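You operate a simulated robot arm through the tools that you are given. There is no shell and no other tool. Be economical: measure what you need, move in short steps, check, and stop when the job is done.

You run a simulated robot arm. Do the job below in one go: nothing can be reset, and whatever is moved stays where it is left.

Task
Press the pane at A and B, then lift it.
Fine: hold each press till its lamp lights and let it up; leave the turntable at B; lift with the grey switch.

It is judged by the outcome, as a careful person would: the job done as asked, and still so three seconds after it is handed in. It fails if anything else is knocked over, pushed out of place, dropped, spilled or broken.

Robot
A 6-joint arm with a fingered hand, hanging from a carriage that runs on a gantry, over the field with the corners [-2.462, -0.654], [0.138, -0.664], [0.143, 0.616], [-2.457, 0.626] (x, y) and turns from -349 to 339 degrees about z. Base frame: it is fixed where the carriage stands at the start and does not move with it; the origin is on the floor, on the carriage's upright axis, x ahead of it, y to its left, z up. Lengths are in m, angles in degrees, forces in N, time in s.
With the tool pointing down near the work surface it reaches from about 0.1 to 0.72 m from the robot's upright axis, wherever it stands. Its first joint turns from -166.0 to 166.0 degrees. Places, roughly: black dial [0.4, -0.1, 0.8]; blue switch [0.6, -0.1, 0.8]; crate latch [1, -0.7, 0.9]; glass pane (19x19x2 cm) [0.7, -0.4, 0.9]; lamp box [0.7, -0.1, 0.8]; lock lever [0.2, -0.6, 0.9]; slow knob [0.5, -1, 1]; suction button [0.3, -0.1, 0.8]; table knob [0.3, -1, 1]; table lever [0.6, -1, 1]; yellow arm [0.7, -0.7, 1.1]. Payload 4 kg.
The TCP is the grasp point between the finger pads, 0.03 m short of the fingertips. In the tool frame z runs along the fingers and y along their closing line. Largest opening 0.104 m; the body of the gripper starts 0.035 m behind the TCP. The gripper is a hand of 5 fingers: y runs from the thumb to the fingers, the wrist lies at [-0.015, -0.113, -0.19] in the tool frame, and closing takes about 1.5 s.
Orientation is that of the tool frame in the base frame, as a unit quaternion [w, x, y, z]. With the fingers straight down and the wrist toward the robot, the tool's x, y and z point along [0, 1, 0], [1, 0, 0] and [0, 0, -1] of the base frame.

Tools
- The arm moves only by the tool drive_tool. Its argument "motion" is a list of rows, each a list of 2 entries, a list of its own where there are three numbers: the shift along the tool's x, y, z in mm, then the turn, a rotation vector about the tool's x, y, z in degrees. In form: [[[x, y, z], [wx, wy, wz]], ...]. A call has 1 to 10 rows; each row is the pose to reach, as a shift and turn from the pose commanded when the call began, along the tool's axes at that moment. "gripper" is the gripper command, from -1 (shut) to 1 (fully open), values between in proportion, set as the call begins (left out, the last holds). Rows are played at 5 a second. More than 0.05 m and 8.6 degrees between two rows, or a gripper value outside its range, and nothing of the call is played. Where a pose cannot be reached the arm comes as near as it can. A force on the tool above 90 N (or 10 N above the force at the start of the call, whichever is more), or a blocked arm, ends the call early, and 0.2 s more pass. The fingers move at their own pace (about 0.045 m/s each) and stop on an object; they squeeze with about 32 N. The grip force told is the motor's: it shows also when the fingers shut on nothing. Time passes only in rows, and 0.2 s behind the last, so rows that repeat a pose let the fingers close. It gives the time, the measured TCP pose, the force on the tool (base axes), the opening and the grip force at its end, in the units of the frame above (readings bear some noise), with the torque about the TCP (base axes, N m) and any sound that the robot's microphone picked up.
- Cameras (640 x 400 px; columns grow to the right, rows downward): "scene" is now at [0.2329, -0.0464, 1.7167]; the picture's right is [-0.82, -0.58, 0.00], its down [-0.54, 0.76, -0.36] and it looks along [0.21, -0.30, -0.93] (base axes); focal length 262 px, centre (320, 200). "wrist" rides on the gripper at [0.06, -0.083, -0.12] in the tool frame; the picture's right is [-0.79, 0.29, -0.54], its down [-0.56, -0.71, 0.44] and it looks along [-0.26, 0.65, 0.72] (tool axes); focal length 234 px, centre (320, 200).
- capture(camera): a new picture of that camera. No time passes.
- raise_lower(by): slides the trunk up (or, below 0, down) by that many m; the arm and the scene camera ride with it, the base frame stays. It gives what a move gives, with no picture.
- drive_base(legs): drives the robot by 1 to 6 legs, each [ahead, left, turn to the left] in m, m and degrees, along the robot's own axes; the way and the turn of a leg run together, so that a leg with both is an arc; at most 1.5 m and 180 degrees a leg. The arm and the cameras ride along, it lands a little off, and it stops where it bumps. It keeps to its track: a leg is cut to what the track allows. It gives what a move gives.
- finger_targets(index, middle, ring, little, thumb_bend, thumb_turn): sets how far each is bent, from 0 (flat) to 1 (curled in); at 0.3 the hand is open as for a grip, at 0.7 the pads meet at the TCP. One left out holds its place. A second passes; each finger stops where it meets its share of the squeeze, and holds until it gets a number again. A gripper value or a shape takes the hand back. It gives what a move gives, with no picture; readings hold the bend of each and the force on index, middle, ring, little, thumb and palm. thumb_turn goes from beside the hand (0) to across from the fingers (1), as for a grip.
- hand_shape(shape): the hand has 5 fingers and takes this shape, open, in about a second: jaw (thumb against the fingers, like two jaws); tri (thumb and two fingers); tip (a fingertip pinch); poke (one finger out to press); point (the index stretched); flat (the hand flat); cup (the hand cupped); fist (a fist). The gripper value then closes the fingers along that shape, each until it touches; the sizes above hold for jaw. It gives what a move gives, with no picture.
- aim_head(pan, tilt): turns the head with the scene camera to pan (to the left, within 155 degrees either way) and tilt (down, from -29 to 69), counted from straight ahead of the robot. It gives what a move gives.
- point_at(camera, pixels): for up to 12 pixels [column, row] of the newest picture of that camera ("zoom" is the newest enlarged one), the place [x, y, z] in the base frame of the surface seen there, good to about 0.003 m. No time passes.
- inspect(camera, box): a new picture of the part [left, top, right, bottom] of that camera's present view, enlarged. No time passes.
- sign_off(): hands the job in; it is judged then, once.

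Go step by step. Measure first, check grasps and placings, and put right what went wrong. The budget is 80 turns and 48 pictures, counting those below and the enlarged ones. Unless the task says otherwise, let go and move clear before handing in, and close with one line.

The tools are called as name(argument=value, ...) on one line, values as JSON. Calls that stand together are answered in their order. drive_tool: Moves the arm, as the interface text tells. Its arguments: {"type":"object","properties":{"motion":{"type":"array","items":{"type":"array"}},"gripper":{"type":"number"}},"required":["motion"]} The other tools are called the same way: raise_lower (by) slides the trunk up or down; hand_shape (shape) gives the hand a shape; finger_targets (index, middle, ring, little, thumb_bend, thumb_turn) moves the fingers one by one; drive_base (legs) drives the base; aim_head (pan, tilt) turns the head that bears the scene camera; capture (camera) takes a picture; point_at (camera, pixels) gives the place of the surface under pixels of a picture; inspect (camera, box) takes an enlarged picture of a part of a camera's view; sign_off () hands the job in.

At the start:

```text
time: 0.0
ee_pos: [0.428, 0.0549, 1.2166]
tool_rot: [0.0, 0.707, 0.707, -0.001]
wrist_force: [1.4, 0.0, -0.1]
ft_torque: [-0.01, 0.02, 0.0]
opening: 0.1037
grip_force: 0.0
shape: jaw
bend: [0.3, 0.3, 0.3, 0.3, 0.3, 0.97]
finger forces: [0.0, 0.0, 0.1, 0.0, 0.1, 0.0]
trunk travel left (down, up): [-0.449, 0.149]
robot x, y, heading: [-0.0034, -0.0024, -0.2]
head pan, tilt: [-54.9, 68.8]
```

scene: 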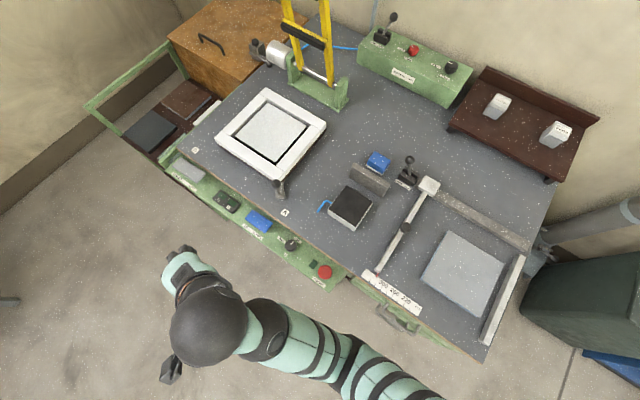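
wrist: 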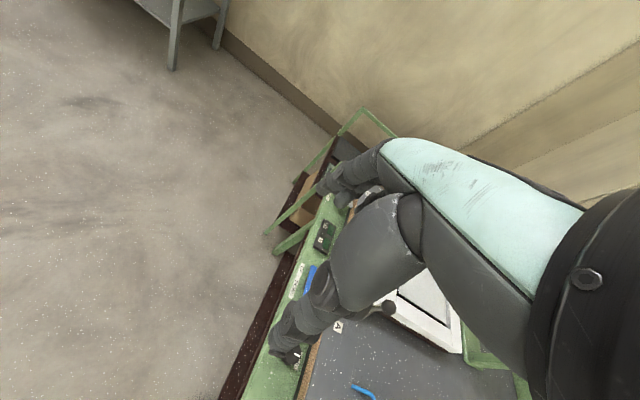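

The scene shows a workbench with a white frame/turntable holding the pane (px 270,130), a control panel along the front edge and a green control box at the back (px 415,65). I'll enlarge these to read the labels.

inspect(camera="scene", box=[140, 140, 360, 300])

inspect(camera="scene", box=[180, 0, 500, 200])

inspect(camera="scene", box=[310, 130, 540, 330])

```text
2.50 times, centred on (250, 220) of scene
```

zoom: 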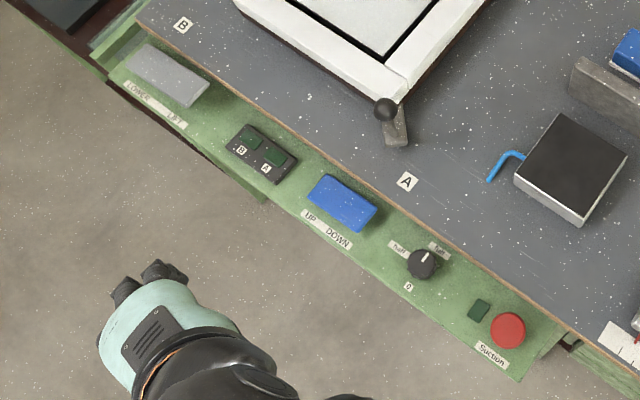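

```text
2.00 times, centred on (340, 100) of scene
```

zoom: 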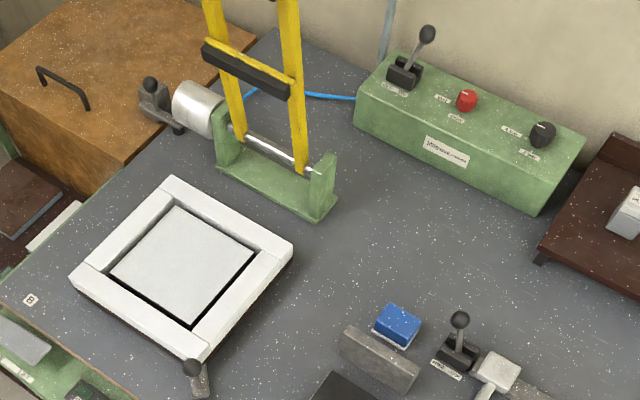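

```text
2.00 times, centred on (425, 230) of scene
```

zoom: 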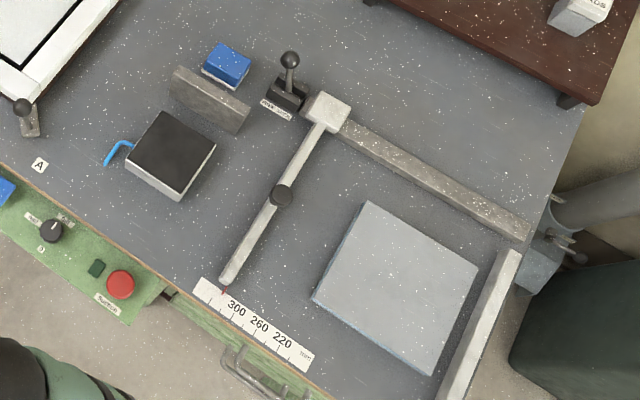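

The panel reads: grey switch LOWER/LIFT, lamp box B/A, blue switch UP/DOWN, black dial (with two labels and 0), suction button. I'll measure places and zoom further on the labels.

inspect(camera="scene", box=[265, 220, 345, 290])

inspect(camera="scene", box=[355, 5, 475, 105])

inspect(camera="scene", box=[160, 150, 280, 240])

point_at(camera="scene", pixels=[[187, 167], [227, 201], [258, 220], [290, 243], [324, 271], [194, 150], [285, 212], [281, 183], [270, 130], [229, 133], [326, 127], [279, 55]])

point_at(camera="scene", pixels=[[393, 17], [414, 50], [451, 67], [328, 76], [308, 40], [256, 50], [378, 162], [350, 205], [300, 93], [264, 92], [222, 145], [275, 176]])

```text
5.71 times, centred on (305, 255) of scene
```

zoom: 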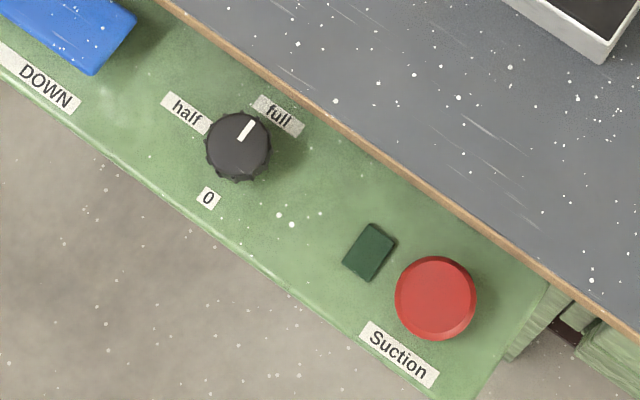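

```text
4.00 times, centred on (415, 55) of scene
```

zoom: 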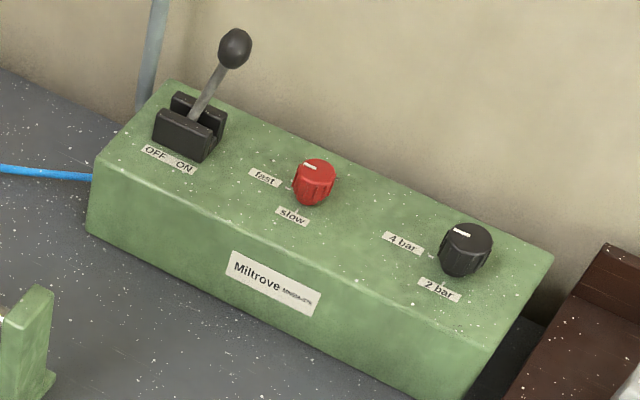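

```text
4.44 times, centred on (220, 195) of scene
```

zoom: 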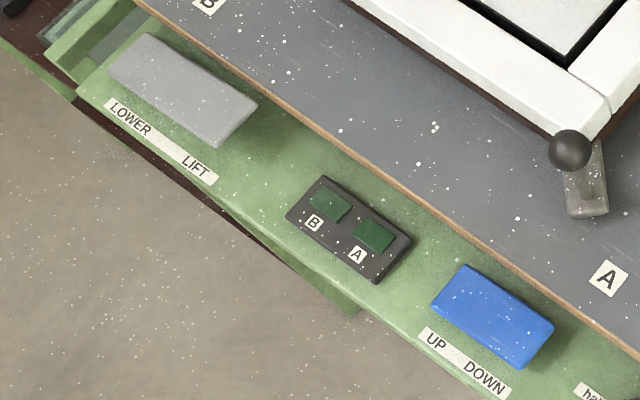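

```text
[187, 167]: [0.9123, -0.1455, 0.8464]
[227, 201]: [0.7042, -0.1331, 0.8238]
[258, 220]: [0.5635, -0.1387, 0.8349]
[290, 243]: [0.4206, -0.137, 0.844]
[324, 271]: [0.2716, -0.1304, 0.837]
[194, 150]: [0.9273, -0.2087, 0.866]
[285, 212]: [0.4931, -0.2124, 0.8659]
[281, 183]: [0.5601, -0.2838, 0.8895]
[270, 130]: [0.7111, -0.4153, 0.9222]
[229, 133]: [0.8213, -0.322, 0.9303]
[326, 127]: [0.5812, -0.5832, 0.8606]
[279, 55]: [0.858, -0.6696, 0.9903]
```

```text
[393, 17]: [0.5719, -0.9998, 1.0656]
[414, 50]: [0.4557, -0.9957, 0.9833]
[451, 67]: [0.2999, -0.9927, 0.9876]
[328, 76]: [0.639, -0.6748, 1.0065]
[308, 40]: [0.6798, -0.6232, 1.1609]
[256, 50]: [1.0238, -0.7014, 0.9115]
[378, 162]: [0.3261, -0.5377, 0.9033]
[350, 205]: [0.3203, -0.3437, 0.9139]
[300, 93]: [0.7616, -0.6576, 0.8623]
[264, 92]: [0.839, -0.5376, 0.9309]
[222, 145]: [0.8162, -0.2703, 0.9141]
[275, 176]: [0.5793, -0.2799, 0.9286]
```

I need more views: tilt the head up to see the yellow arm and read the lock lever's label.

inspect(camera="scene", box=[340, 140, 440, 210])

aim_head(pan=-50, tilt=40)

capture(camera="scene")

```text
5.71 times, centred on (390, 175) of scene
```

zoom: 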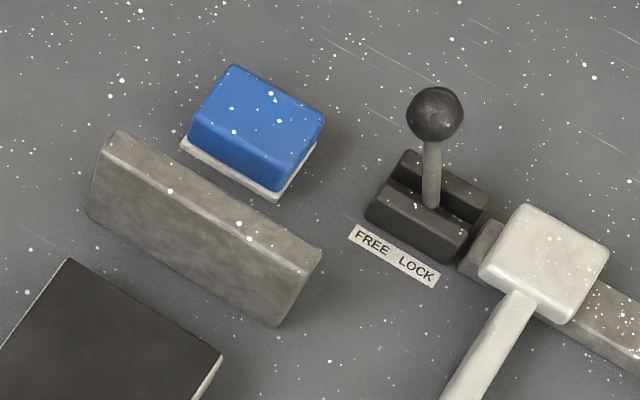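

```text
time: 0.9
ee_pos: [0.4276, 0.0547, 1.2165]
tool_rot: [0.0, 0.707, 0.707, -0.001]
wrist_force: [0.5, -1.0, -0.4]
ft_torque: [-0.01, 0.05, 0.04]
opening: 0.1036
grip_force: 0.0
shape: jaw
bend: [0.3, 0.3, 0.3, 0.3, 0.3, 0.97]
finger forces: [0.1, 0.1, 0.0, 0.0, 0.0, 0.0]
trunk travel left (down, up): [-0.449, 0.149]
robot x, y, heading: [0.001, 0.0025, -0.0]
head pan, tilt: [-50.0, 40.0]
```

```text
38 pictures are left
```

scene: 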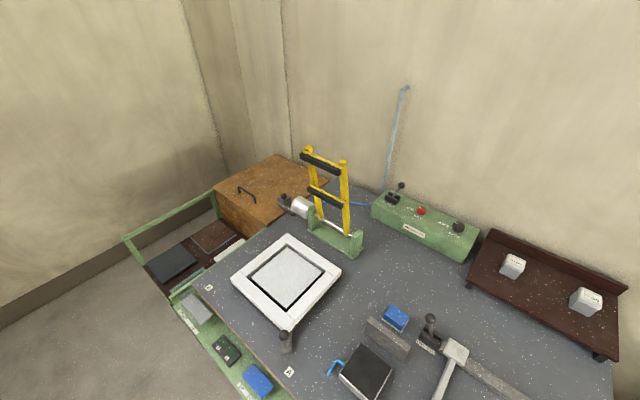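

The handle (px 285,340) stands at the frame corner toward label A, so the turntable appears to be at A. The yellow arm stands up. I'll drive ahead to bring the whole panel within reach and put the hand in the poking shape.

drive_base(legs=[[0.13, 0.0, 0]])

hand_shape(shape="poke")

aim_head(pan=-50, tilt=55)

capture(camera="scene")

capture(camera="wrist")

```text
time: 2.2
ee_pos: [0.5551, 0.0549, 1.2182]
tool_rot: [-0.001, 0.707, 0.708, -0.001]
wrist_force: [0.8, 0.3, 0.5]
ft_torque: [-0.02, -0.02, 0.01]
opening: 0.1037
grip_force: 0.1
shape: jaw
bend: [0.3, 0.3, 0.3, 0.3, 0.3, 0.97]
finger forces: [0.1, 0.0, 0.1, 0.1, 0.0, 0.0]
trunk travel left (down, up): [-0.449, 0.149]
robot x, y, heading: [0.1298, -0.0005, -0.2]
head pan, tilt: [-50.0, 40.0]
```

```text
time: 3.1
ee_pos: [0.5562, 0.054, 1.2165]
tool_rot: [0.0, 0.707, 0.707, 0.0]
wrist_force: [0.2, 1.3, 0.2]
ft_torque: [-0.02, -0.03, 0.03]
opening: 0.0001
grip_force: 0.0
shape: poke
bend: [0.7, 0.7, 0.99, 0.99, 1.0, 1.0]
finger forces: [0.0, 0.0, 0.0, 0.0, 0.1, 0.0]
trunk travel left (down, up): [-0.449, 0.149]
robot x, y, heading: [0.1283, -0.0022, -0.1]
head pan, tilt: [-50.0, 40.0]
```

```text
time: 3.9
ee_pos: [0.555, 0.0542, 1.2179]
tool_rot: [0.0, 0.707, 0.707, 0.0]
wrist_force: [0.2, 0.4, -0.3]
ft_torque: [0.02, 0.0, 0.03]
opening: 0.0
grip_force: 0.0
shape: poke
bend: [0.7, 0.7, 0.99, 0.99, 1.0, 1.0]
finger forces: [0.1, 0.0, 0.0, 0.0, 0.0, 0.0]
trunk travel left (down, up): [-0.449, 0.149]
robot x, y, heading: [0.1282, -0.0016, 0.1]
head pan, tilt: [-50.0, 55.0]
```

```text
37 pictures are left
```

scene: 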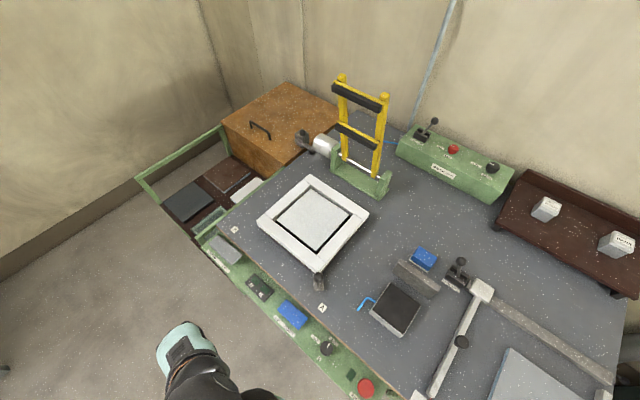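

```text
36 pictures are left
```

wrist: 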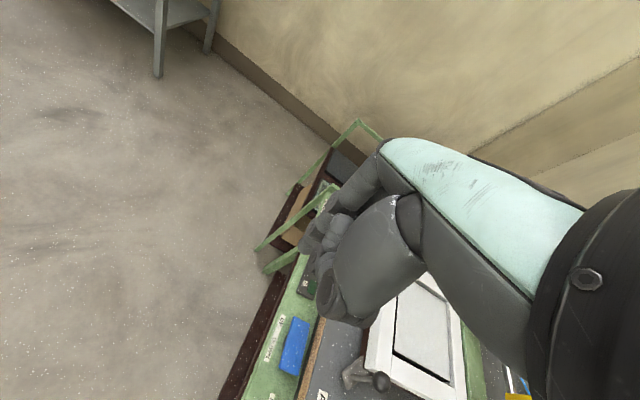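

Index and middle now form the poking tip. I'll zoom on the panel and the pneumatic box from here to get accurate switch positions and the lever's state.

inspect(camera="scene", box=[380, 100, 520, 210])

inspect(camera="scene", box=[190, 220, 390, 400])

point_at(camera="zoom", pixels=[[70, 62], [140, 100], [105, 82], [280, 280], [370, 330], [325, 305], [437, 405], [415, 190], [395, 230], [200, 210], [240, 235], [555, 535]])

```text
3.64 times, centred on (450, 155) of scene
```

zoom: 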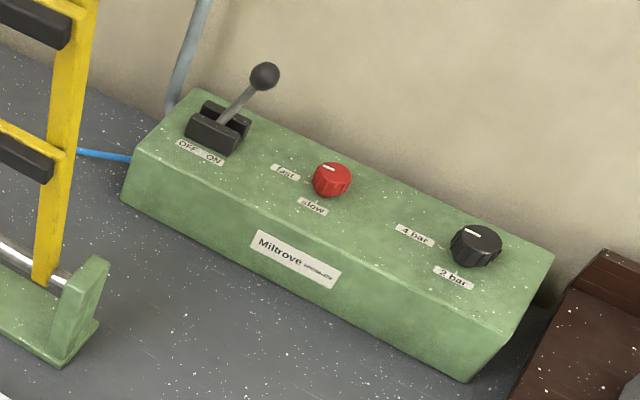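

```text
2.22 times, centred on (290, 310) of scene
```

zoom: 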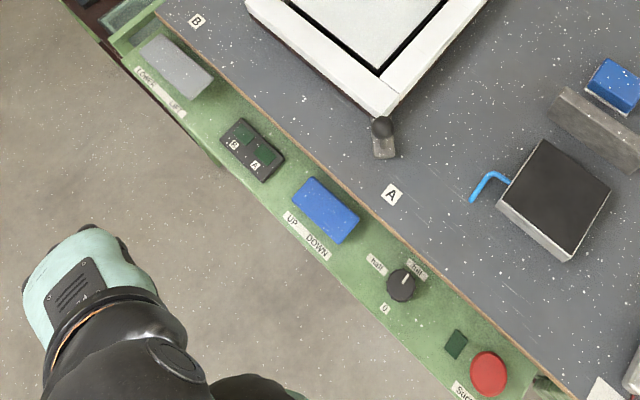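

```text
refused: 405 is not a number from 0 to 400
```

Lever ON, 4 bar. Measuring the switch surfaces in the zoom.

point_at(camera="zoom", pixels=[[150, 45], [176, 67], [200, 85], [305, 188], [325, 208], [345, 228], [400, 285], [488, 372], [382, 126], [240, 140], [263, 155], [383, 148]])

inspect(camera="scene", box=[250, 60, 400, 300])

```text
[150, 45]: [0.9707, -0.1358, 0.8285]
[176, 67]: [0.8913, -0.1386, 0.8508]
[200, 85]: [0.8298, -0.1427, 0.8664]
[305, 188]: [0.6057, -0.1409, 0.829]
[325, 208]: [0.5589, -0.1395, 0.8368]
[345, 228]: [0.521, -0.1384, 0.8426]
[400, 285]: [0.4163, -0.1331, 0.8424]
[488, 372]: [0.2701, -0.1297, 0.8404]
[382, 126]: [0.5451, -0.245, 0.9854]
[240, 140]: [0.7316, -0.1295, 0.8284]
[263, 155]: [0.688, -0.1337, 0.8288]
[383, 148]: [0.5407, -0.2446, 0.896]
```

```text
1.67 times, centred on (325, 180) of scene
```

zoom: 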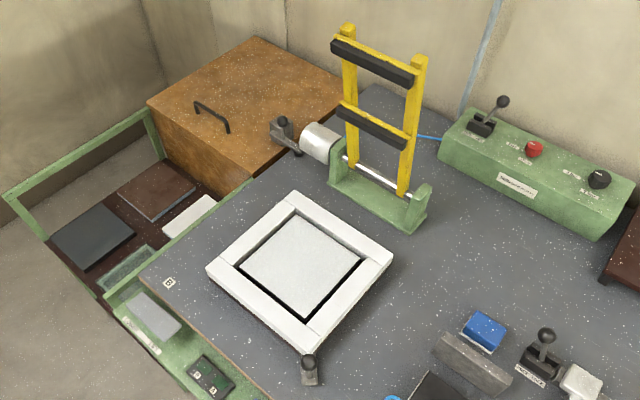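

Both rockers have their right ends raised (UP and LOWER pressed now). Dial points to full. I'll move the fingertip above the DOWN end of the blue switch (0.53,-0.14).

drive_tool(motion=[[[-24, -3, 36], [0, 0, 0]], [[-48, -6, 72], [0, 0, 0]], [[-72, -9, 108], [0, 0, 0]], [[-96, -12, 144], [0, 0, 0]], [[-120, -15, 180], [0, 0, 0]], [[-144, -18, 216], [0, 0, 0]], [[-168, -21, 252], [0, 0, 0]], [[-194, -25, 288], [0, 0, 0]]])

capture(camera="scene")

capture(camera="wrist")

```text
time: 5.6
ee_pos: [0.5165, -0.1069, 1.058]
tool_rot: [-0.001, 0.715, 0.699, -0.004]
wrist_force: [19.2, -4.5, -29.3]
ft_torque: [-1.45, -0.18, -0.86]
opening: 0.0
grip_force: 0.1
shape: poke
bend: [0.7, 0.7, 0.99, 0.99, 1.0, 1.0]
finger forces: [0.0, 0.1, 0.0, 0.0, 0.1, 0.1]
out of reach, approached as far as the arm can: row 5, 6, 7, 8
trunk travel left (down, up): [-0.449, 0.149]
robot x, y, heading: [0.1272, -0.0009, 0.1]
head pan, tilt: [-50.0, 55.0]
stopped in row 8: the force on the tool passed its limit at 161 N (the readings are from after the stop); the commanded pose is now the measured one
```

```text
32 pictures are left
```

scene: 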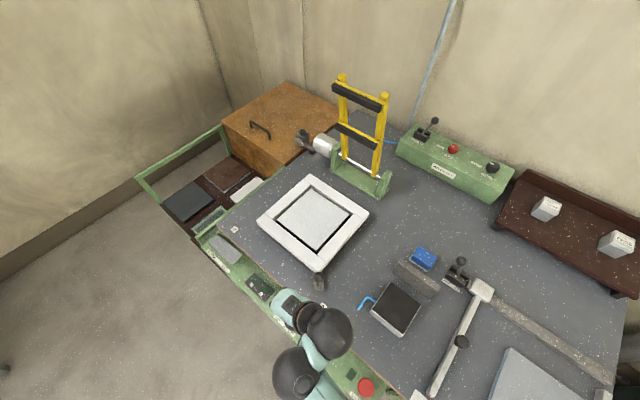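

```text
31 pictures are left
```

wrist: 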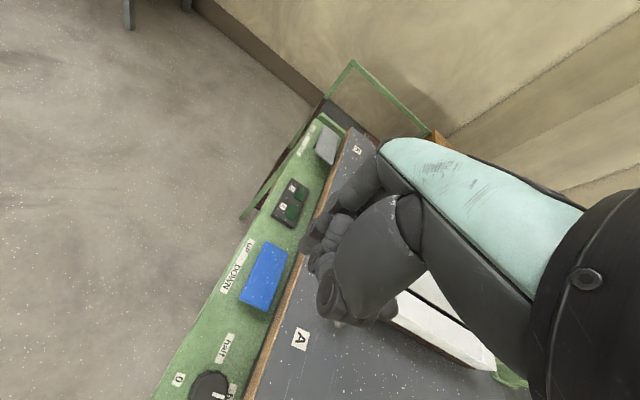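

The hand stopped at z≈1.06, out of reach with the trunk this high, and there is a residual force. I'll back up and lower the trunk instead.

drive_tool(motion=[[[30, 10, -40], [0, 0, 0]], [[60, 20, -80], [0, 0, 0]], [[90, 30, -110], [0, 0, 0]], [[110, 40, -140], [0, 0, 0]]])

raise_lower(by=-0.2)

```text
refused: row 1 steps farther than a row can; nothing moved
```

```text
time: 7.8
ee_pos: [0.5192, -0.1074, 0.8583]
tool_rot: [0.0, 0.715, 0.699, -0.003]
wrist_force: [37.4, -0.6, -47.2]
ft_torque: [-3.22, 0.53, -2.51]
opening: 0.0
grip_force: 0.1
shape: poke
bend: [0.7, 0.7, 0.99, 0.99, 1.0, 1.0]
finger forces: [0.1, 0.1, 0.0, 0.0, 0.1, 0.0]
trunk travel left (down, up): [-0.249, 0.349]
robot x, y, heading: [0.1276, -0.0026, 0.3]
head pan, tilt: [-50.0, 55.0]
```

The retreat was refused but the trunk still lowered; the hand is now at z 0.858 near the panel. I'll look right away.

capture(camera="scene")

capture(camera="wrist")

```text
30 pictures are left
```

scene: 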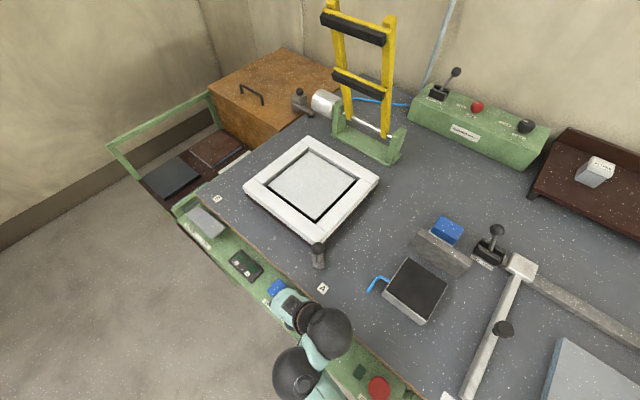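

```text
29 pictures are left
```

wrist: 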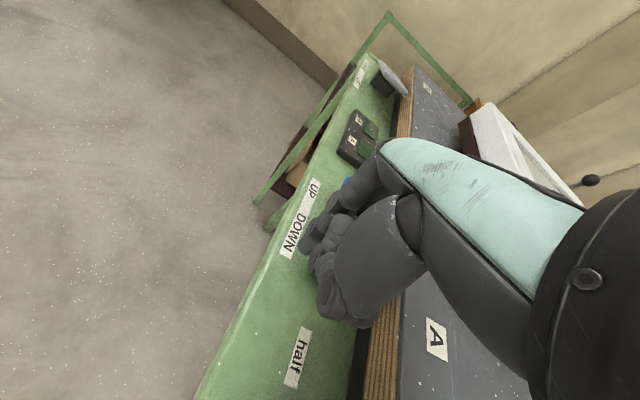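

The hand is beside/above the switch; nothing seems moved yet. I'll lift the hand a bit (also easing the arm's cramped pose) and re-read the forces.

drive_tool(motion=[[[0, 0, -30], [0, 0, 0]], [[10, 0, -60], [0, 0, 0]], [[20, 0, -90], [0, 0, 0]], [[20, 0, -90], [0, 0, 0]]])

inspect(camera="scene", box=[160, 180, 400, 400])

```text
time: 8.0
ee_pos: [0.5189, -0.1094, 0.8601]
tool_rot: [0.004, 0.712, 0.702, -0.008]
wrist_force: [0.0, -0.1, 0.6]
ft_torque: [-0.01, -0.01, -0.01]
opening: 0.0001
grip_force: 0.0
shape: poke
bend: [0.7, 0.7, 0.99, 0.99, 1.0, 1.0]
finger forces: [0.0, 0.0, 0.0, 0.0, 0.1, 0.0]
trunk travel left (down, up): [-0.249, 0.349]
robot x, y, heading: [0.1291, -0.0, -0.2]
head pan, tilt: [-50.0, 55.0]
stopped in row 1: the force on the tool passed its limit at 144 N (the readings are from after the stop); the commanded pose is now the measured one
```

```text
1.82 times, centred on (280, 290) of scene
```

zoom: 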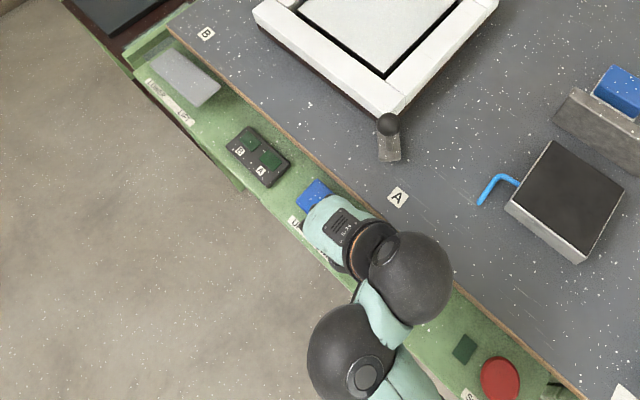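

The strain is gone (0 N). I'll lift again in small steps.

drive_tool(motion=[[[0, 0, -15], [0, 0, 0]], [[5, 0, -30], [0, 0, 0]], [[10, 0, -45], [0, 0, 0]], [[10, 0, -60], [0, 0, 0]], [[10, 0, -60], [0, 0, 0]]])

```text
time: 9.2
ee_pos: [0.5188, -0.0971, 0.9206]
tool_rot: [0.004, 0.712, 0.702, -0.008]
wrist_force: [-0.1, 0.0, 0.5]
ft_torque: [0.0, 0.01, -0.01]
opening: 0.0002
grip_force: 0.1
shape: poke
bend: [0.7, 0.7, 0.99, 0.99, 1.0, 1.0]
finger forces: [0.0, 0.1, 0.0, 0.0, 0.0, 0.0]
trunk travel left (down, up): [-0.249, 0.349]
robot x, y, heading: [0.1259, -0.0019, -0.1]
head pan, tilt: [-50.0, 55.0]
```

Hand free at z 0.92. The wrist view geometry puts the fingertips about 25 mm beyond the TCP. Move over the DOWN end.

drive_tool(motion=[[[-20, 4, 10], [0, 0, 0]], [[-41, 8, 22], [0, 0, 0]], [[-41, 8, 22], [0, 0, 0]]])

inspect(camera="wrist", box=[180, 120, 420, 340])

```text
time: 10.0
ee_pos: [0.5276, -0.1402, 0.8993]
tool_rot: [0.001, 0.719, 0.695, -0.005]
wrist_force: [25.2, -1.5, -9.8]
ft_torque: [-0.38, 2.38, -1.56]
opening: 0.0
grip_force: 0.1
shape: poke
bend: [0.7, 0.7, 0.99, 0.99, 1.0, 1.0]
finger forces: [0.1, 0.1, 0.0, 0.0, 0.0, 0.0]
trunk travel left (down, up): [-0.249, 0.349]
robot x, y, heading: [0.1274, 0.0016, 0.3]
head pan, tilt: [-50.0, 55.0]
stopped in row 3: the force on the tool passed its limit at 96 N (the readings are from after the stop); the commanded pose is now the measured one
```

```text
1.82 times, centred on (300, 230) of wrist
```

zoom: 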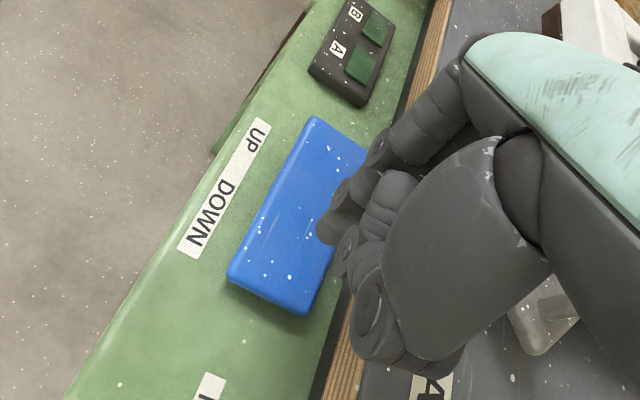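

The side force at the wrist shows the hand bumping its own forearm: the arm is folded badly with the trunk still too high. I'll raise the hand relative to the trunk, then lower the trunk to compensate.

drive_tool(motion=[[[10, 0, -20], [0, 0, 0]], [[20, 0, -40], [0, 0, 0]], [[30, 0, -70], [0, 0, 0]], [[40, 0, -100], [0, 0, 0]], [[40, 0, -130], [0, 0, 0]], [[40, 0, -160], [0, 0, 0]], [[40, 0, -160], [0, 0, 0]]])

```text
time: 11.6
ee_pos: [0.5426, -0.0948, 1.0132]
tool_rot: [0.003, 0.719, 0.695, -0.004]
wrist_force: [0.1, -0.3, -0.3]
ft_torque: [0.04, -0.01, 0.0]
opening: 0.0002
grip_force: 0.1
shape: poke
bend: [0.7, 0.7, 0.99, 0.99, 1.0, 1.0]
finger forces: [0.0, 0.0, 0.0, 0.1, 0.0, 0.1]
out of reach, approached as far as the arm can: row 5, 6, 7
trunk travel left (down, up): [-0.249, 0.349]
robot x, y, heading: [0.1254, -0.0008, -0.0]
head pan, tilt: [-50.0, 55.0]
```

Hand free again at z 1.013. Now lower the trunk 0.1 so the wrist isn't folded while near the panel.

raise_lower(by=-0.1)

drive_tool(motion=[[[-22, -8, 5], [0, 0, 0]], [[-45, -16, 10], [0, 0, 0]], [[-45, -16, 10], [0, 0, 0]]])

```text
time: 12.9
ee_pos: [0.5434, -0.0903, 0.9113]
tool_rot: [0.001, 0.719, 0.695, -0.003]
wrist_force: [-0.3, -0.8, -0.6]
ft_torque: [0.04, -0.02, 0.03]
opening: 0.0
grip_force: 0.2
shape: poke
bend: [0.7, 0.7, 0.99, 0.99, 1.0, 1.0]
finger forces: [0.1, 0.0, 0.0, 0.0, 0.1, 0.0]
trunk travel left (down, up): [-0.149, 0.449]
robot x, y, heading: [0.1307, 0.0002, -0.1]
head pan, tilt: [-50.0, 55.0]
```

```text
time: 13.7
ee_pos: [0.5375, -0.1217, 0.9027]
tool_rot: [0.004, 0.719, 0.695, 0.003]
wrist_force: [0.0, 0.5, -0.2]
ft_torque: [-0.02, -0.03, -0.02]
opening: 0.0001
grip_force: 0.1
shape: poke
bend: [0.7, 0.7, 0.99, 0.99, 1.0, 1.0]
finger forces: [0.0, 0.0, 0.0, 0.0, 0.0, 0.0]
trunk travel left (down, up): [-0.149, 0.449]
robot x, y, heading: [0.1259, 0.0, 0.2]
head pan, tilt: [-50.0, 55.0]
```

No strain now. Centre over the DOWN end and descend to just above it.

drive_tool(motion=[[[-10, -7, 0], [0, 0, 0]], [[-20, -14, 8], [0, 0, 0]], [[-20, -14, 24], [0, 0, 0]], [[-20, -14, 24], [0, 0, 0]]])

inspect(camera="wrist", box=[180, 120, 420, 340])

```text
time: 14.7
ee_pos: [0.5236, -0.142, 0.8882]
tool_rot: [0.005, 0.719, 0.695, 0.006]
wrist_force: [0.5, -0.2, 0.1]
ft_torque: [-0.01, -0.02, 0.01]
opening: 0.0001
grip_force: 0.0
shape: poke
bend: [0.7, 0.7, 0.99, 0.99, 1.0, 1.0]
finger forces: [0.0, 0.1, 0.0, 0.0, 0.0, 0.1]
out of reach, approached as far as the arm can: row 1, 2
trunk travel left (down, up): [-0.149, 0.449]
robot x, y, heading: [0.1277, -0.0008, 0.0]
head pan, tilt: [-50.0, 55.0]
```

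```text
1.82 times, centred on (300, 230) of wrist
```

zoom: 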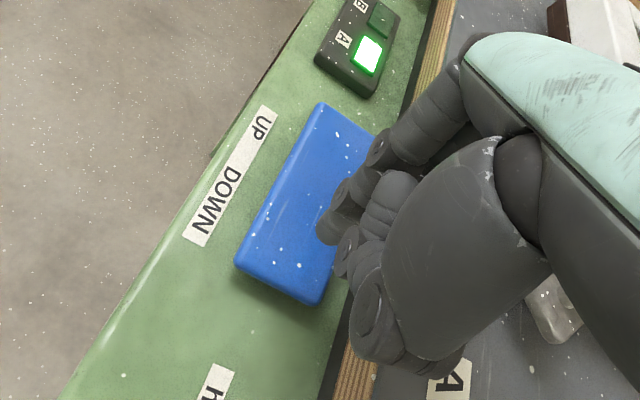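

Lamp A is lit — the earlier unintended contact must have rocked the switch to DOWN. I'll look at the scene.

capture(camera="scene")

inspect(camera="scene", box=[220, 60, 420, 260])

```text
25 pictures are left
```

scene: 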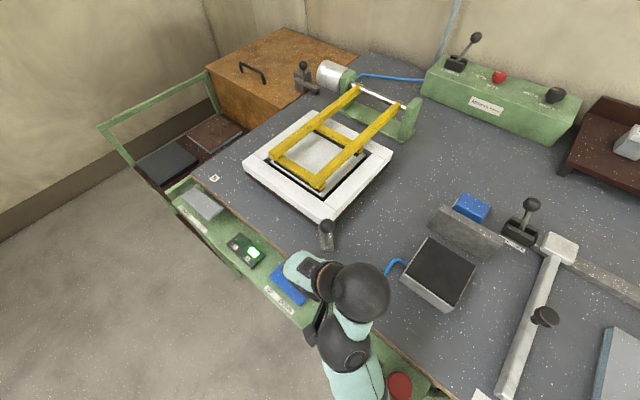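

```text
2.00 times, centred on (320, 160) of scene
```

zoom: 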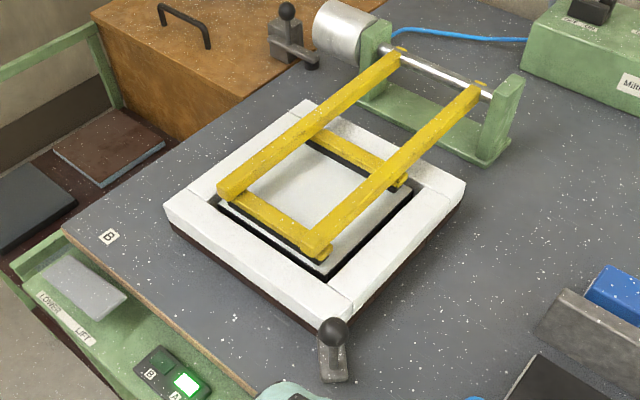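

The press arm is down on the pane and lamp A is lit. Now press the UP end (x≈0.60): shift over it and push down gently.

drive_tool(motion=[[[0, 0, -10], [0, 0, 0]], [[0, 35, -10], [0, 0, 0]], [[0, 72, -10], [0, 0, 0]], [[0, 72, 5], [0, 0, 0]], [[0, 72, 16], [0, 0, 0]], [[0, 72, 26], [0, 0, 0]], [[0, 72, 33], [0, 0, 0]], [[0, 72, 33], [0, 0, 0]]])

capture(camera="wrist")

```text
time: 16.3
ee_pos: [0.5678, -0.1514, 0.8632]
tool_rot: [0.011, 0.719, 0.694, 0.002]
wrist_force: [2.0, 0.2, 10.6]
ft_torque: [-0.06, -0.05, 0.0]
opening: 0.0
grip_force: 0.0
shape: poke
bend: [0.7, 0.7, 0.99, 0.99, 1.0, 1.0]
finger forces: [0.0, 10.6, 0.0, 0.0, 0.0, 0.0]
trunk travel left (down, up): [-0.149, 0.449]
robot x, y, heading: [0.1268, 0.0019, 0.1]
head pan, tilt: [-50.0, 55.0]
stopped in row 7: the force on the tool passed its limit at 100 N (the readings are from after the stop); the commanded pose is now the measured one
```

```text
23 pictures are left
```

wrist: 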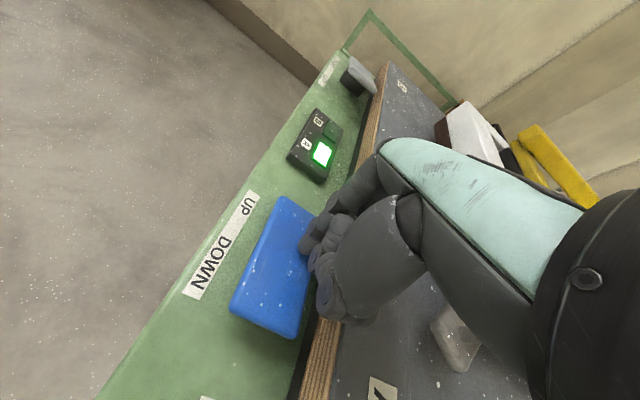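

The tip came down on the middle of the switch (x 0.568) because the arm ran out of reach in x, so the switch didn't toggle. I'll lift off and look at the arm's configuration.

drive_tool(motion=[[[0, 0, -15], [0, 0, 0]], [[5, 0, -30], [0, 0, 0]], [[5, 0, -30], [0, 0, 0]]])

aim_head(pan=-20, tilt=69)

capture(camera="scene")

```text
time: 17.3
ee_pos: [0.5675, -0.1379, 0.8821]
tool_rot: [0.005, 0.718, 0.696, 0.002]
wrist_force: [0.1, 0.0, 0.1]
ft_torque: [-0.04, 0.01, -0.01]
opening: 0.0002
grip_force: 0.0
shape: poke
bend: [0.7, 0.7, 0.99, 0.99, 1.0, 1.0]
finger forces: [0.0, 0.0, 0.1, 0.1, 0.0, 0.1]
trunk travel left (down, up): [-0.149, 0.449]
robot x, y, heading: [0.1251, 0.0045, 0.2]
head pan, tilt: [-50.0, 55.0]
stopped in row 3: the arm was blocked; the commanded pose is now the measured one
```

```text
time: 18.2
ee_pos: [0.5689, -0.1385, 0.8814]
tool_rot: [0.005, 0.72, 0.694, 0.002]
wrist_force: [-0.2, -0.4, -0.5]
ft_torque: [-0.01, -0.01, 0.0]
opening: 0.0
grip_force: 0.0
shape: poke
bend: [0.7, 0.7, 0.99, 0.99, 1.0, 1.0]
finger forces: [0.0, 0.0, 0.0, 0.0, 0.0, 0.0]
trunk travel left (down, up): [-0.149, 0.449]
robot x, y, heading: [0.1259, 0.0, 0.4]
head pan, tilt: [-20.0, 68.8]
```

```text
22 pictures are left
```

scene: 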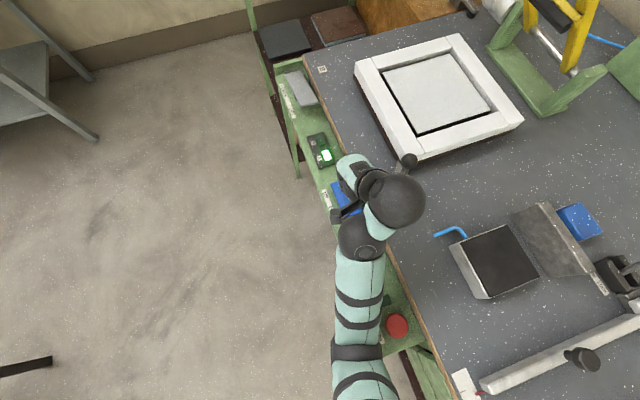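

The yellow arm is upright again (px 545,20) while lamp A stays lit, so the switch did rock to UP. Now I'll take the hand back to the clear space in front and recover a better arm pose.

drive_tool(motion=[[[15, -10, -8], [0, 0, 0]], [[45, -15, -15], [0, 0, 0]], [[80, -15, -25], [0, 0, 0]], [[115, -15, -35], [0, 0, 0]], [[150, -15, -35], [0, 0, 0]], [[185, -12, -35], [0, 0, 0]], [[185, -12, -35], [0, 0, 0]]])

drive_tool(motion=[[[0, 40, 0], [0, 0, 0]], [[0, 80, 0], [0, 0, 0]], [[0, 120, 0], [0, 0, 0]], [[0, 160, 0], [0, 0, 0]]])

```text
time: 19.9
ee_pos: [0.5793, 0.03, 0.9182]
tool_rot: [0.014, 0.719, 0.695, 0.002]
wrist_force: [0.3, 0.1, 0.1]
ft_torque: [-0.02, 0.02, 0.0]
opening: 0.0
grip_force: 0.1
shape: poke
bend: [0.7, 0.7, 0.99, 0.99, 1.0, 1.0]
finger forces: [0.1, 0.0, 0.0, 0.0, 0.1, 0.1]
trunk travel left (down, up): [-0.149, 0.449]
robot x, y, heading: [0.1261, 0.0016, -0.1]
head pan, tilt: [-20.0, 68.8]
```

```text
time: 20.9
ee_pos: [0.7404, 0.024, 0.9236]
tool_rot: [0.015, 0.719, 0.695, 0.002]
wrist_force: [0.6, 0.0, 0.6]
ft_torque: [0.0, -0.01, 0.0]
opening: 0.0002
grip_force: 0.1
shape: poke
bend: [0.7, 0.7, 0.99, 0.99, 1.0, 1.0]
finger forces: [0.0, 0.0, 0.0, 0.1, 0.1, 0.0]
trunk travel left (down, up): [-0.149, 0.449]
robot x, y, heading: [0.1262, 0.0031, 0.1]
head pan, tilt: [-20.0, 68.8]
```

Straight ahead the arm reaches fine (x 0.74). I need to know how high the arm links run over the panel, and confirm state; capture and measure.

aim_head(pan=-45, tilt=62)

capture(camera="scene")

```text
time: 21.7
ee_pos: [0.7381, 0.0238, 0.922]
tool_rot: [0.013, 0.72, 0.694, 0.003]
wrist_force: [0.8, 0.5, 0.3]
ft_torque: [-0.02, -0.02, 0.02]
opening: 0.0001
grip_force: 0.0
shape: poke
bend: [0.7, 0.7, 0.99, 0.99, 1.0, 1.0]
finger forces: [0.0, 0.0, 0.0, 0.1, 0.1, 0.0]
trunk travel left (down, up): [-0.149, 0.449]
robot x, y, heading: [0.1292, 0.0005, -0.2]
head pan, tilt: [-45.0, 62.0]
```

```text
21 pictures are left
```

scene: 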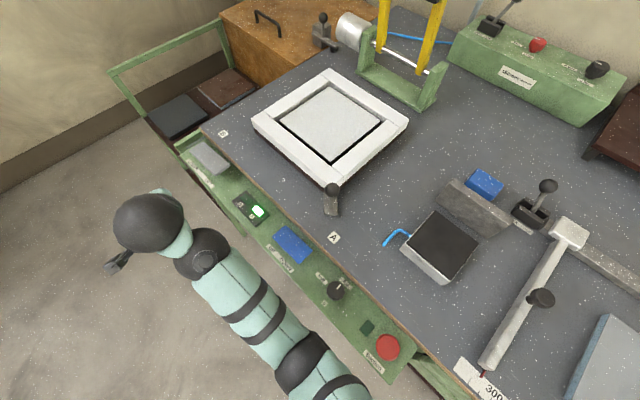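

point_at(camera="scene", pixels=[[150, 220], [205, 250], [240, 300], [270, 335], [310, 370], [330, 395], [333, 190], [333, 210], [330, 120], [300, 245], [282, 232], [215, 165]])

inspect(camera="scene", box=[240, 60, 420, 220])

```text
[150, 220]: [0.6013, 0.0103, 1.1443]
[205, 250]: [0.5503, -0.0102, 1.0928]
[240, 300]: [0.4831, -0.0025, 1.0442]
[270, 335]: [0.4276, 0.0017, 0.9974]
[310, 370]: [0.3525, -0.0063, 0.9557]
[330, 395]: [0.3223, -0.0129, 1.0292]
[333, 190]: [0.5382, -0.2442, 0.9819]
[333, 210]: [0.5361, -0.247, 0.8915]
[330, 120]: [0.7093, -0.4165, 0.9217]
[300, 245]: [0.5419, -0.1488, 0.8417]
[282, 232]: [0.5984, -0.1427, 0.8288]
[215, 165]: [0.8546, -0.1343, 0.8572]
```

```text
2.50 times, centred on (330, 140) of scene
```

zoom: 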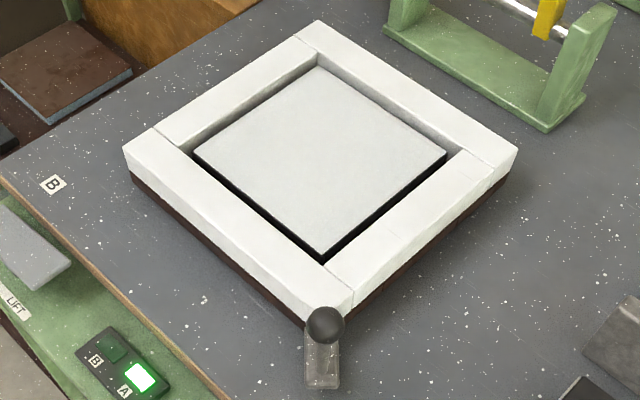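

The forearm's elbow hangs low (z≈0.96 top at x 0.35), so near the panel it could touch the controls. I'll raise the trunk, and back the carriage off and to the right so that the hand works straight ahead at a longer radius, near the handle.

raise_lower(by=0.17)

drive_base(legs=[[-0.18, 0, 0], [0, -0.2, 0]])

hand_shape(shape="jaw")

capture(camera="scene")

capture(camera="wrist")

```text
time: 23.7
ee_pos: [0.7396, 0.024, 1.0926]
tool_rot: [0.014, 0.719, 0.695, 0.002]
wrist_force: [0.7, 0.7, 0.3]
ft_torque: [0.02, 0.0, 0.02]
opening: 0.0
grip_force: 0.1
shape: poke
bend: [0.7, 0.7, 0.99, 0.99, 1.0, 1.0]
finger forces: [0.0, 0.0, 0.0, 0.0, 0.1, 0.0]
trunk travel left (down, up): [-0.319, 0.279]
robot x, y, heading: [0.1254, -0.0005, -0.1]
head pan, tilt: [-45.0, 62.0]
```

```text
time: 26.4
ee_pos: [0.5584, -0.1773, 1.0926]
tool_rot: [0.013, 0.72, 0.694, 0.003]
wrist_force: [0.5, 0.3, -0.3]
ft_torque: [0.01, 0.0, -0.02]
opening: 0.0001
grip_force: 0.0
shape: poke
bend: [0.7, 0.7, 0.99, 0.99, 1.0, 1.0]
finger forces: [0.1, 0.0, 0.1, 0.1, 0.1, 0.0]
trunk travel left (down, up): [-0.319, 0.279]
robot x, y, heading: [-0.0548, -0.1982, 0.0]
head pan, tilt: [-45.0, 62.0]
```

```text
time: 27.3
ee_pos: [0.5586, -0.1767, 1.0926]
tool_rot: [0.014, 0.72, 0.694, 0.002]
wrist_force: [0.5, -0.3, 0.4]
ft_torque: [0.01, -0.02, -0.01]
opening: 0.104
grip_force: 0.1
shape: jaw
bend: [0.3, 0.3, 0.3, 0.3, 0.3, 0.97]
finger forces: [0.1, 0.1, 0.0, 0.1, 0.0, 0.0]
trunk travel left (down, up): [-0.319, 0.279]
robot x, y, heading: [-0.0504, -0.2019, -0.1]
head pan, tilt: [-45.0, 62.0]
```

```text
19 pictures are left
```

scene: 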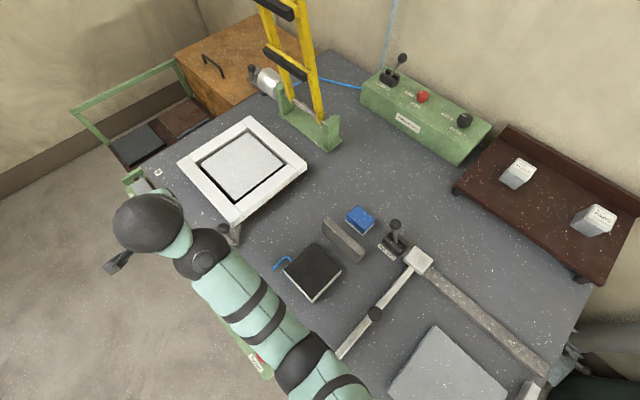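

```text
18 pictures are left
```

wrist: 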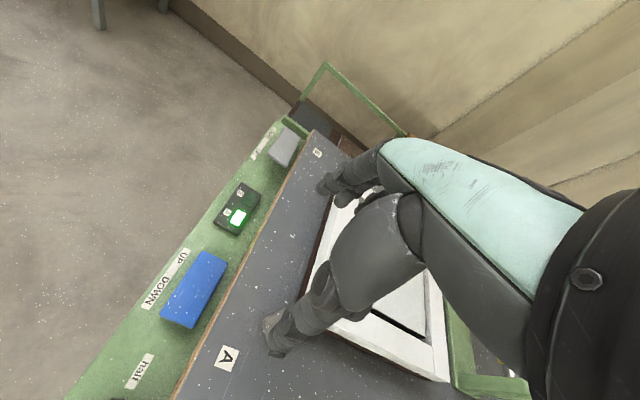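

Everything is clear; the hand is open above the handle area. Now lower the open hand over the ball at (0.540,-0.245,0.98).

drive_tool(motion=[[[-35, -8, 10], [0, 0, 0]], [[-69, -16, 30], [0, 0, 0]], [[-69, -16, 60], [0, 0, 0]], [[-69, -16, 90], [0, 0, 0]], [[-69, -16, 115], [0, 0, 0]], [[-69, -16, 115], [0, 0, 0]]], gripper=1)

capture(camera="scene")

```text
time: 28.7
ee_pos: [0.5557, -0.2538, 0.9983]
tool_rot: [0.028, 0.724, 0.689, 0.0]
wrist_force: [0.6, -0.4, -0.2]
ft_torque: [0.05, -0.01, 0.01]
opening: 0.104
grip_force: 0.1
shape: jaw
bend: [0.3, 0.3, 0.3, 0.3, 0.3, 0.97]
finger forces: [0.0, 0.0, 0.1, 0.0, 0.1, 0.0]
out of reach, approached as far as the arm can: row 4, 5
trunk travel left (down, up): [-0.319, 0.279]
robot x, y, heading: [-0.0562, -0.1985, 0.2]
head pan, tilt: [-45.0, 62.0]
```

```text
17 pictures are left
```

scene: 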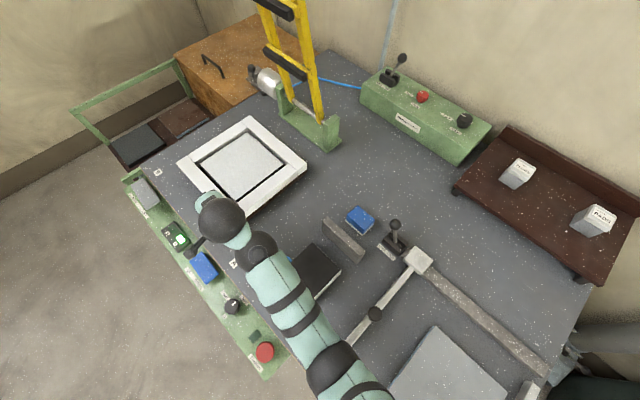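

Down-reach ended at z 0.998; I'll lower the trunk 22 mm and centre slightly, then close on the ball.

raise_lower(by=-0.025)

drive_tool(motion=[[[4, -7, 0], [0, 0, 0]], [[8, -13, 0], [0, 0, 0]], [[8, -13, 0], [0, 0, 0]]])

inspect(camera="wrist", box=[200, 150, 440, 350])

```text
time: 29.4
ee_pos: [0.5564, -0.2534, 0.9725]
tool_rot: [0.028, 0.724, 0.689, 0.0]
wrist_force: [0.2, 0.2, 0.2]
ft_torque: [-0.01, 0.02, -0.02]
opening: 0.104
grip_force: 0.1
shape: jaw
bend: [0.3, 0.3, 0.3, 0.3, 0.3, 0.97]
finger forces: [0.0, 0.1, 0.0, 0.0, 0.1, 0.0]
trunk travel left (down, up): [-0.294, 0.304]
robot x, y, heading: [-0.0512, -0.1991, -0.0]
head pan, tilt: [-45.0, 62.0]
```

```text
time: 30.2
ee_pos: [0.5429, -0.2437, 0.9717]
tool_rot: [0.027, 0.725, 0.689, -0.001]
wrist_force: [0.4, -0.1, 0.1]
ft_torque: [0.03, 0.02, 0.01]
opening: 0.1041
grip_force: 0.0
shape: jaw
bend: [0.3, 0.3, 0.3, 0.3, 0.3, 0.97]
finger forces: [0.0, 0.0, 0.0, 0.0, 0.0, 0.0]
trunk travel left (down, up): [-0.294, 0.304]
robot x, y, heading: [-0.0522, -0.2004, 0.2]
head pan, tilt: [-45.0, 62.0]
```

```text
2.00 times, centred on (320, 250) of wrist
```

zoom: 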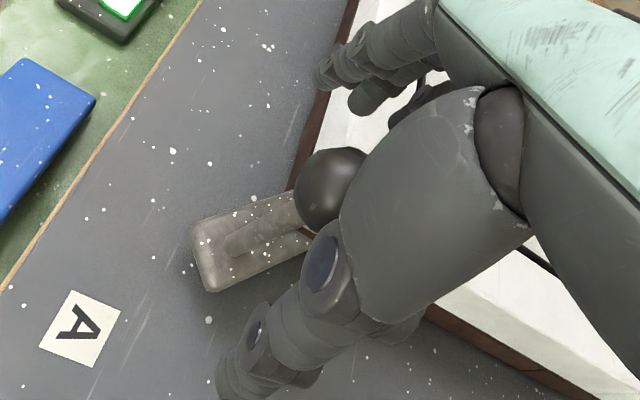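

The ball sits between thumb and fingers. Close the hand.

drive_tool(motion=[[[0, 0, 0], [0, 0, 0]], [[0, 0, 0], [0, 0, 0]], [[0, 0, 0], [0, 0, 0]], [[0, 0, 0], [0, 0, 0]], [[0, 0, 0], [0, 0, 0]], [[0, 0, 0], [0, 0, 0]], [[0, 0, 0], [0, 0, 0]], [[0, 0, 0], [0, 0, 0]]], gripper=-1)

```text
time: 32.0
ee_pos: [0.5406, -0.2441, 0.9696]
tool_rot: [0.026, 0.724, 0.689, -0.002]
wrist_force: [-0.8, 0.9, -13.2]
ft_torque: [-0.03, -0.1, 0.02]
opening: 0.0133
grip_force: 32.1
shape: jaw
bend: [0.72, 0.67, 0.7, 0.68, 0.76, 1.0]
finger forces: [15.6, 9.0, 0.0, 0.0, 26.0, 0.1]
trunk travel left (down, up): [-0.294, 0.304]
robot x, y, heading: [-0.0514, -0.2021, 0.1]
head pan, tilt: [-45.0, 62.0]
```

Ball gripped (32 N). Now sweep it along the arc around (0.71,-0.416) toward B: first leg with the carriage, checking forces.

drive_base(legs=[[0.023, 0.0205, 0], [0.0255, 0.0165, 0]])

```text
time: 33.3
ee_pos: [0.5888, -0.2078, 0.9708]
tool_rot: [0.026, 0.724, 0.689, -0.002]
wrist_force: [0.4, -0.3, -24.1]
ft_torque: [-0.2, -0.1, -0.06]
opening: 0.0127
grip_force: 32.3
shape: jaw
bend: [0.72, 0.67, 0.7, 0.68, 0.76, 0.99]
finger forces: [15.9, 8.7, 0.1, 0.0, 28.4, 0.0]
trunk travel left (down, up): [-0.294, 0.304]
robot x, y, heading: [-0.0014, -0.1625, -0.1]
head pan, tilt: [-45.0, 62.0]
```

Smooth: hand at (0.589,-0.208) with tiny lateral force. Continue to the midpoint.

drive_base(legs=[[0.028, 0.0135, 0], [0.0305, 0.0105, 0], [0.031, 0.0062, 0], [0.0315, 0.0022, 0]])

capture(camera="scene")

```text
time: 35.4
ee_pos: [0.7087, -0.1738, 0.9704]
tool_rot: [0.026, 0.723, 0.69, -0.001]
wrist_force: [0.5, 5.8, -22.3]
ft_torque: [-0.06, -0.03, 0.04]
opening: 0.0113
grip_force: 32.0
shape: jaw
bend: [0.72, 0.67, 0.7, 0.68, 0.78, 0.97]
finger forces: [13.0, 9.1, 0.0, 0.0, 25.1, 0.0]
trunk travel left (down, up): [-0.294, 0.304]
robot x, y, heading: [0.1197, -0.1284, 0.0]
head pan, tilt: [-45.0, 62.0]
```

```text
15 pictures are left
```

scene: 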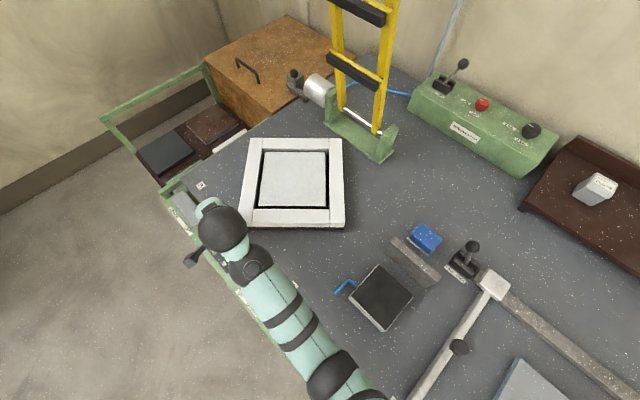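

Half-way, the frame has turned 45°. Continue with the arm along the second half of the arc.

drive_tool(motion=[[[0, 16, 0.5], [0, 0, 0]], [[-0.6, 31.6, 1], [0, 0, 0]], [[-2.5, 47, 2], [0, 0, 0]], [[-5.4, 62.9, 2.5], [0, 0, 0]], [[-9.5, 78, 3], [0, 0, 0]], [[-14.2, 93.2, 4], [0, 0, 0]]])

```text
time: 36.8
ee_pos: [0.8018, -0.1918, 0.9714]
tool_rot: [0.026, 0.723, 0.69, -0.001]
wrist_force: [2.9, 6.3, -14.2]
ft_torque: [-0.12, -0.12, -0.06]
opening: 0.0112
grip_force: 31.8
shape: jaw
bend: [0.72, 0.71, 0.7, 0.68, 0.81, 0.96]
finger forces: [0.3, 8.9, 0.1, 0.0, 27.7, 0.1]
trunk travel left (down, up): [-0.294, 0.304]
robot x, y, heading: [0.1157, -0.1322, -0.2]
head pan, tilt: [-45.0, 62.0]
```

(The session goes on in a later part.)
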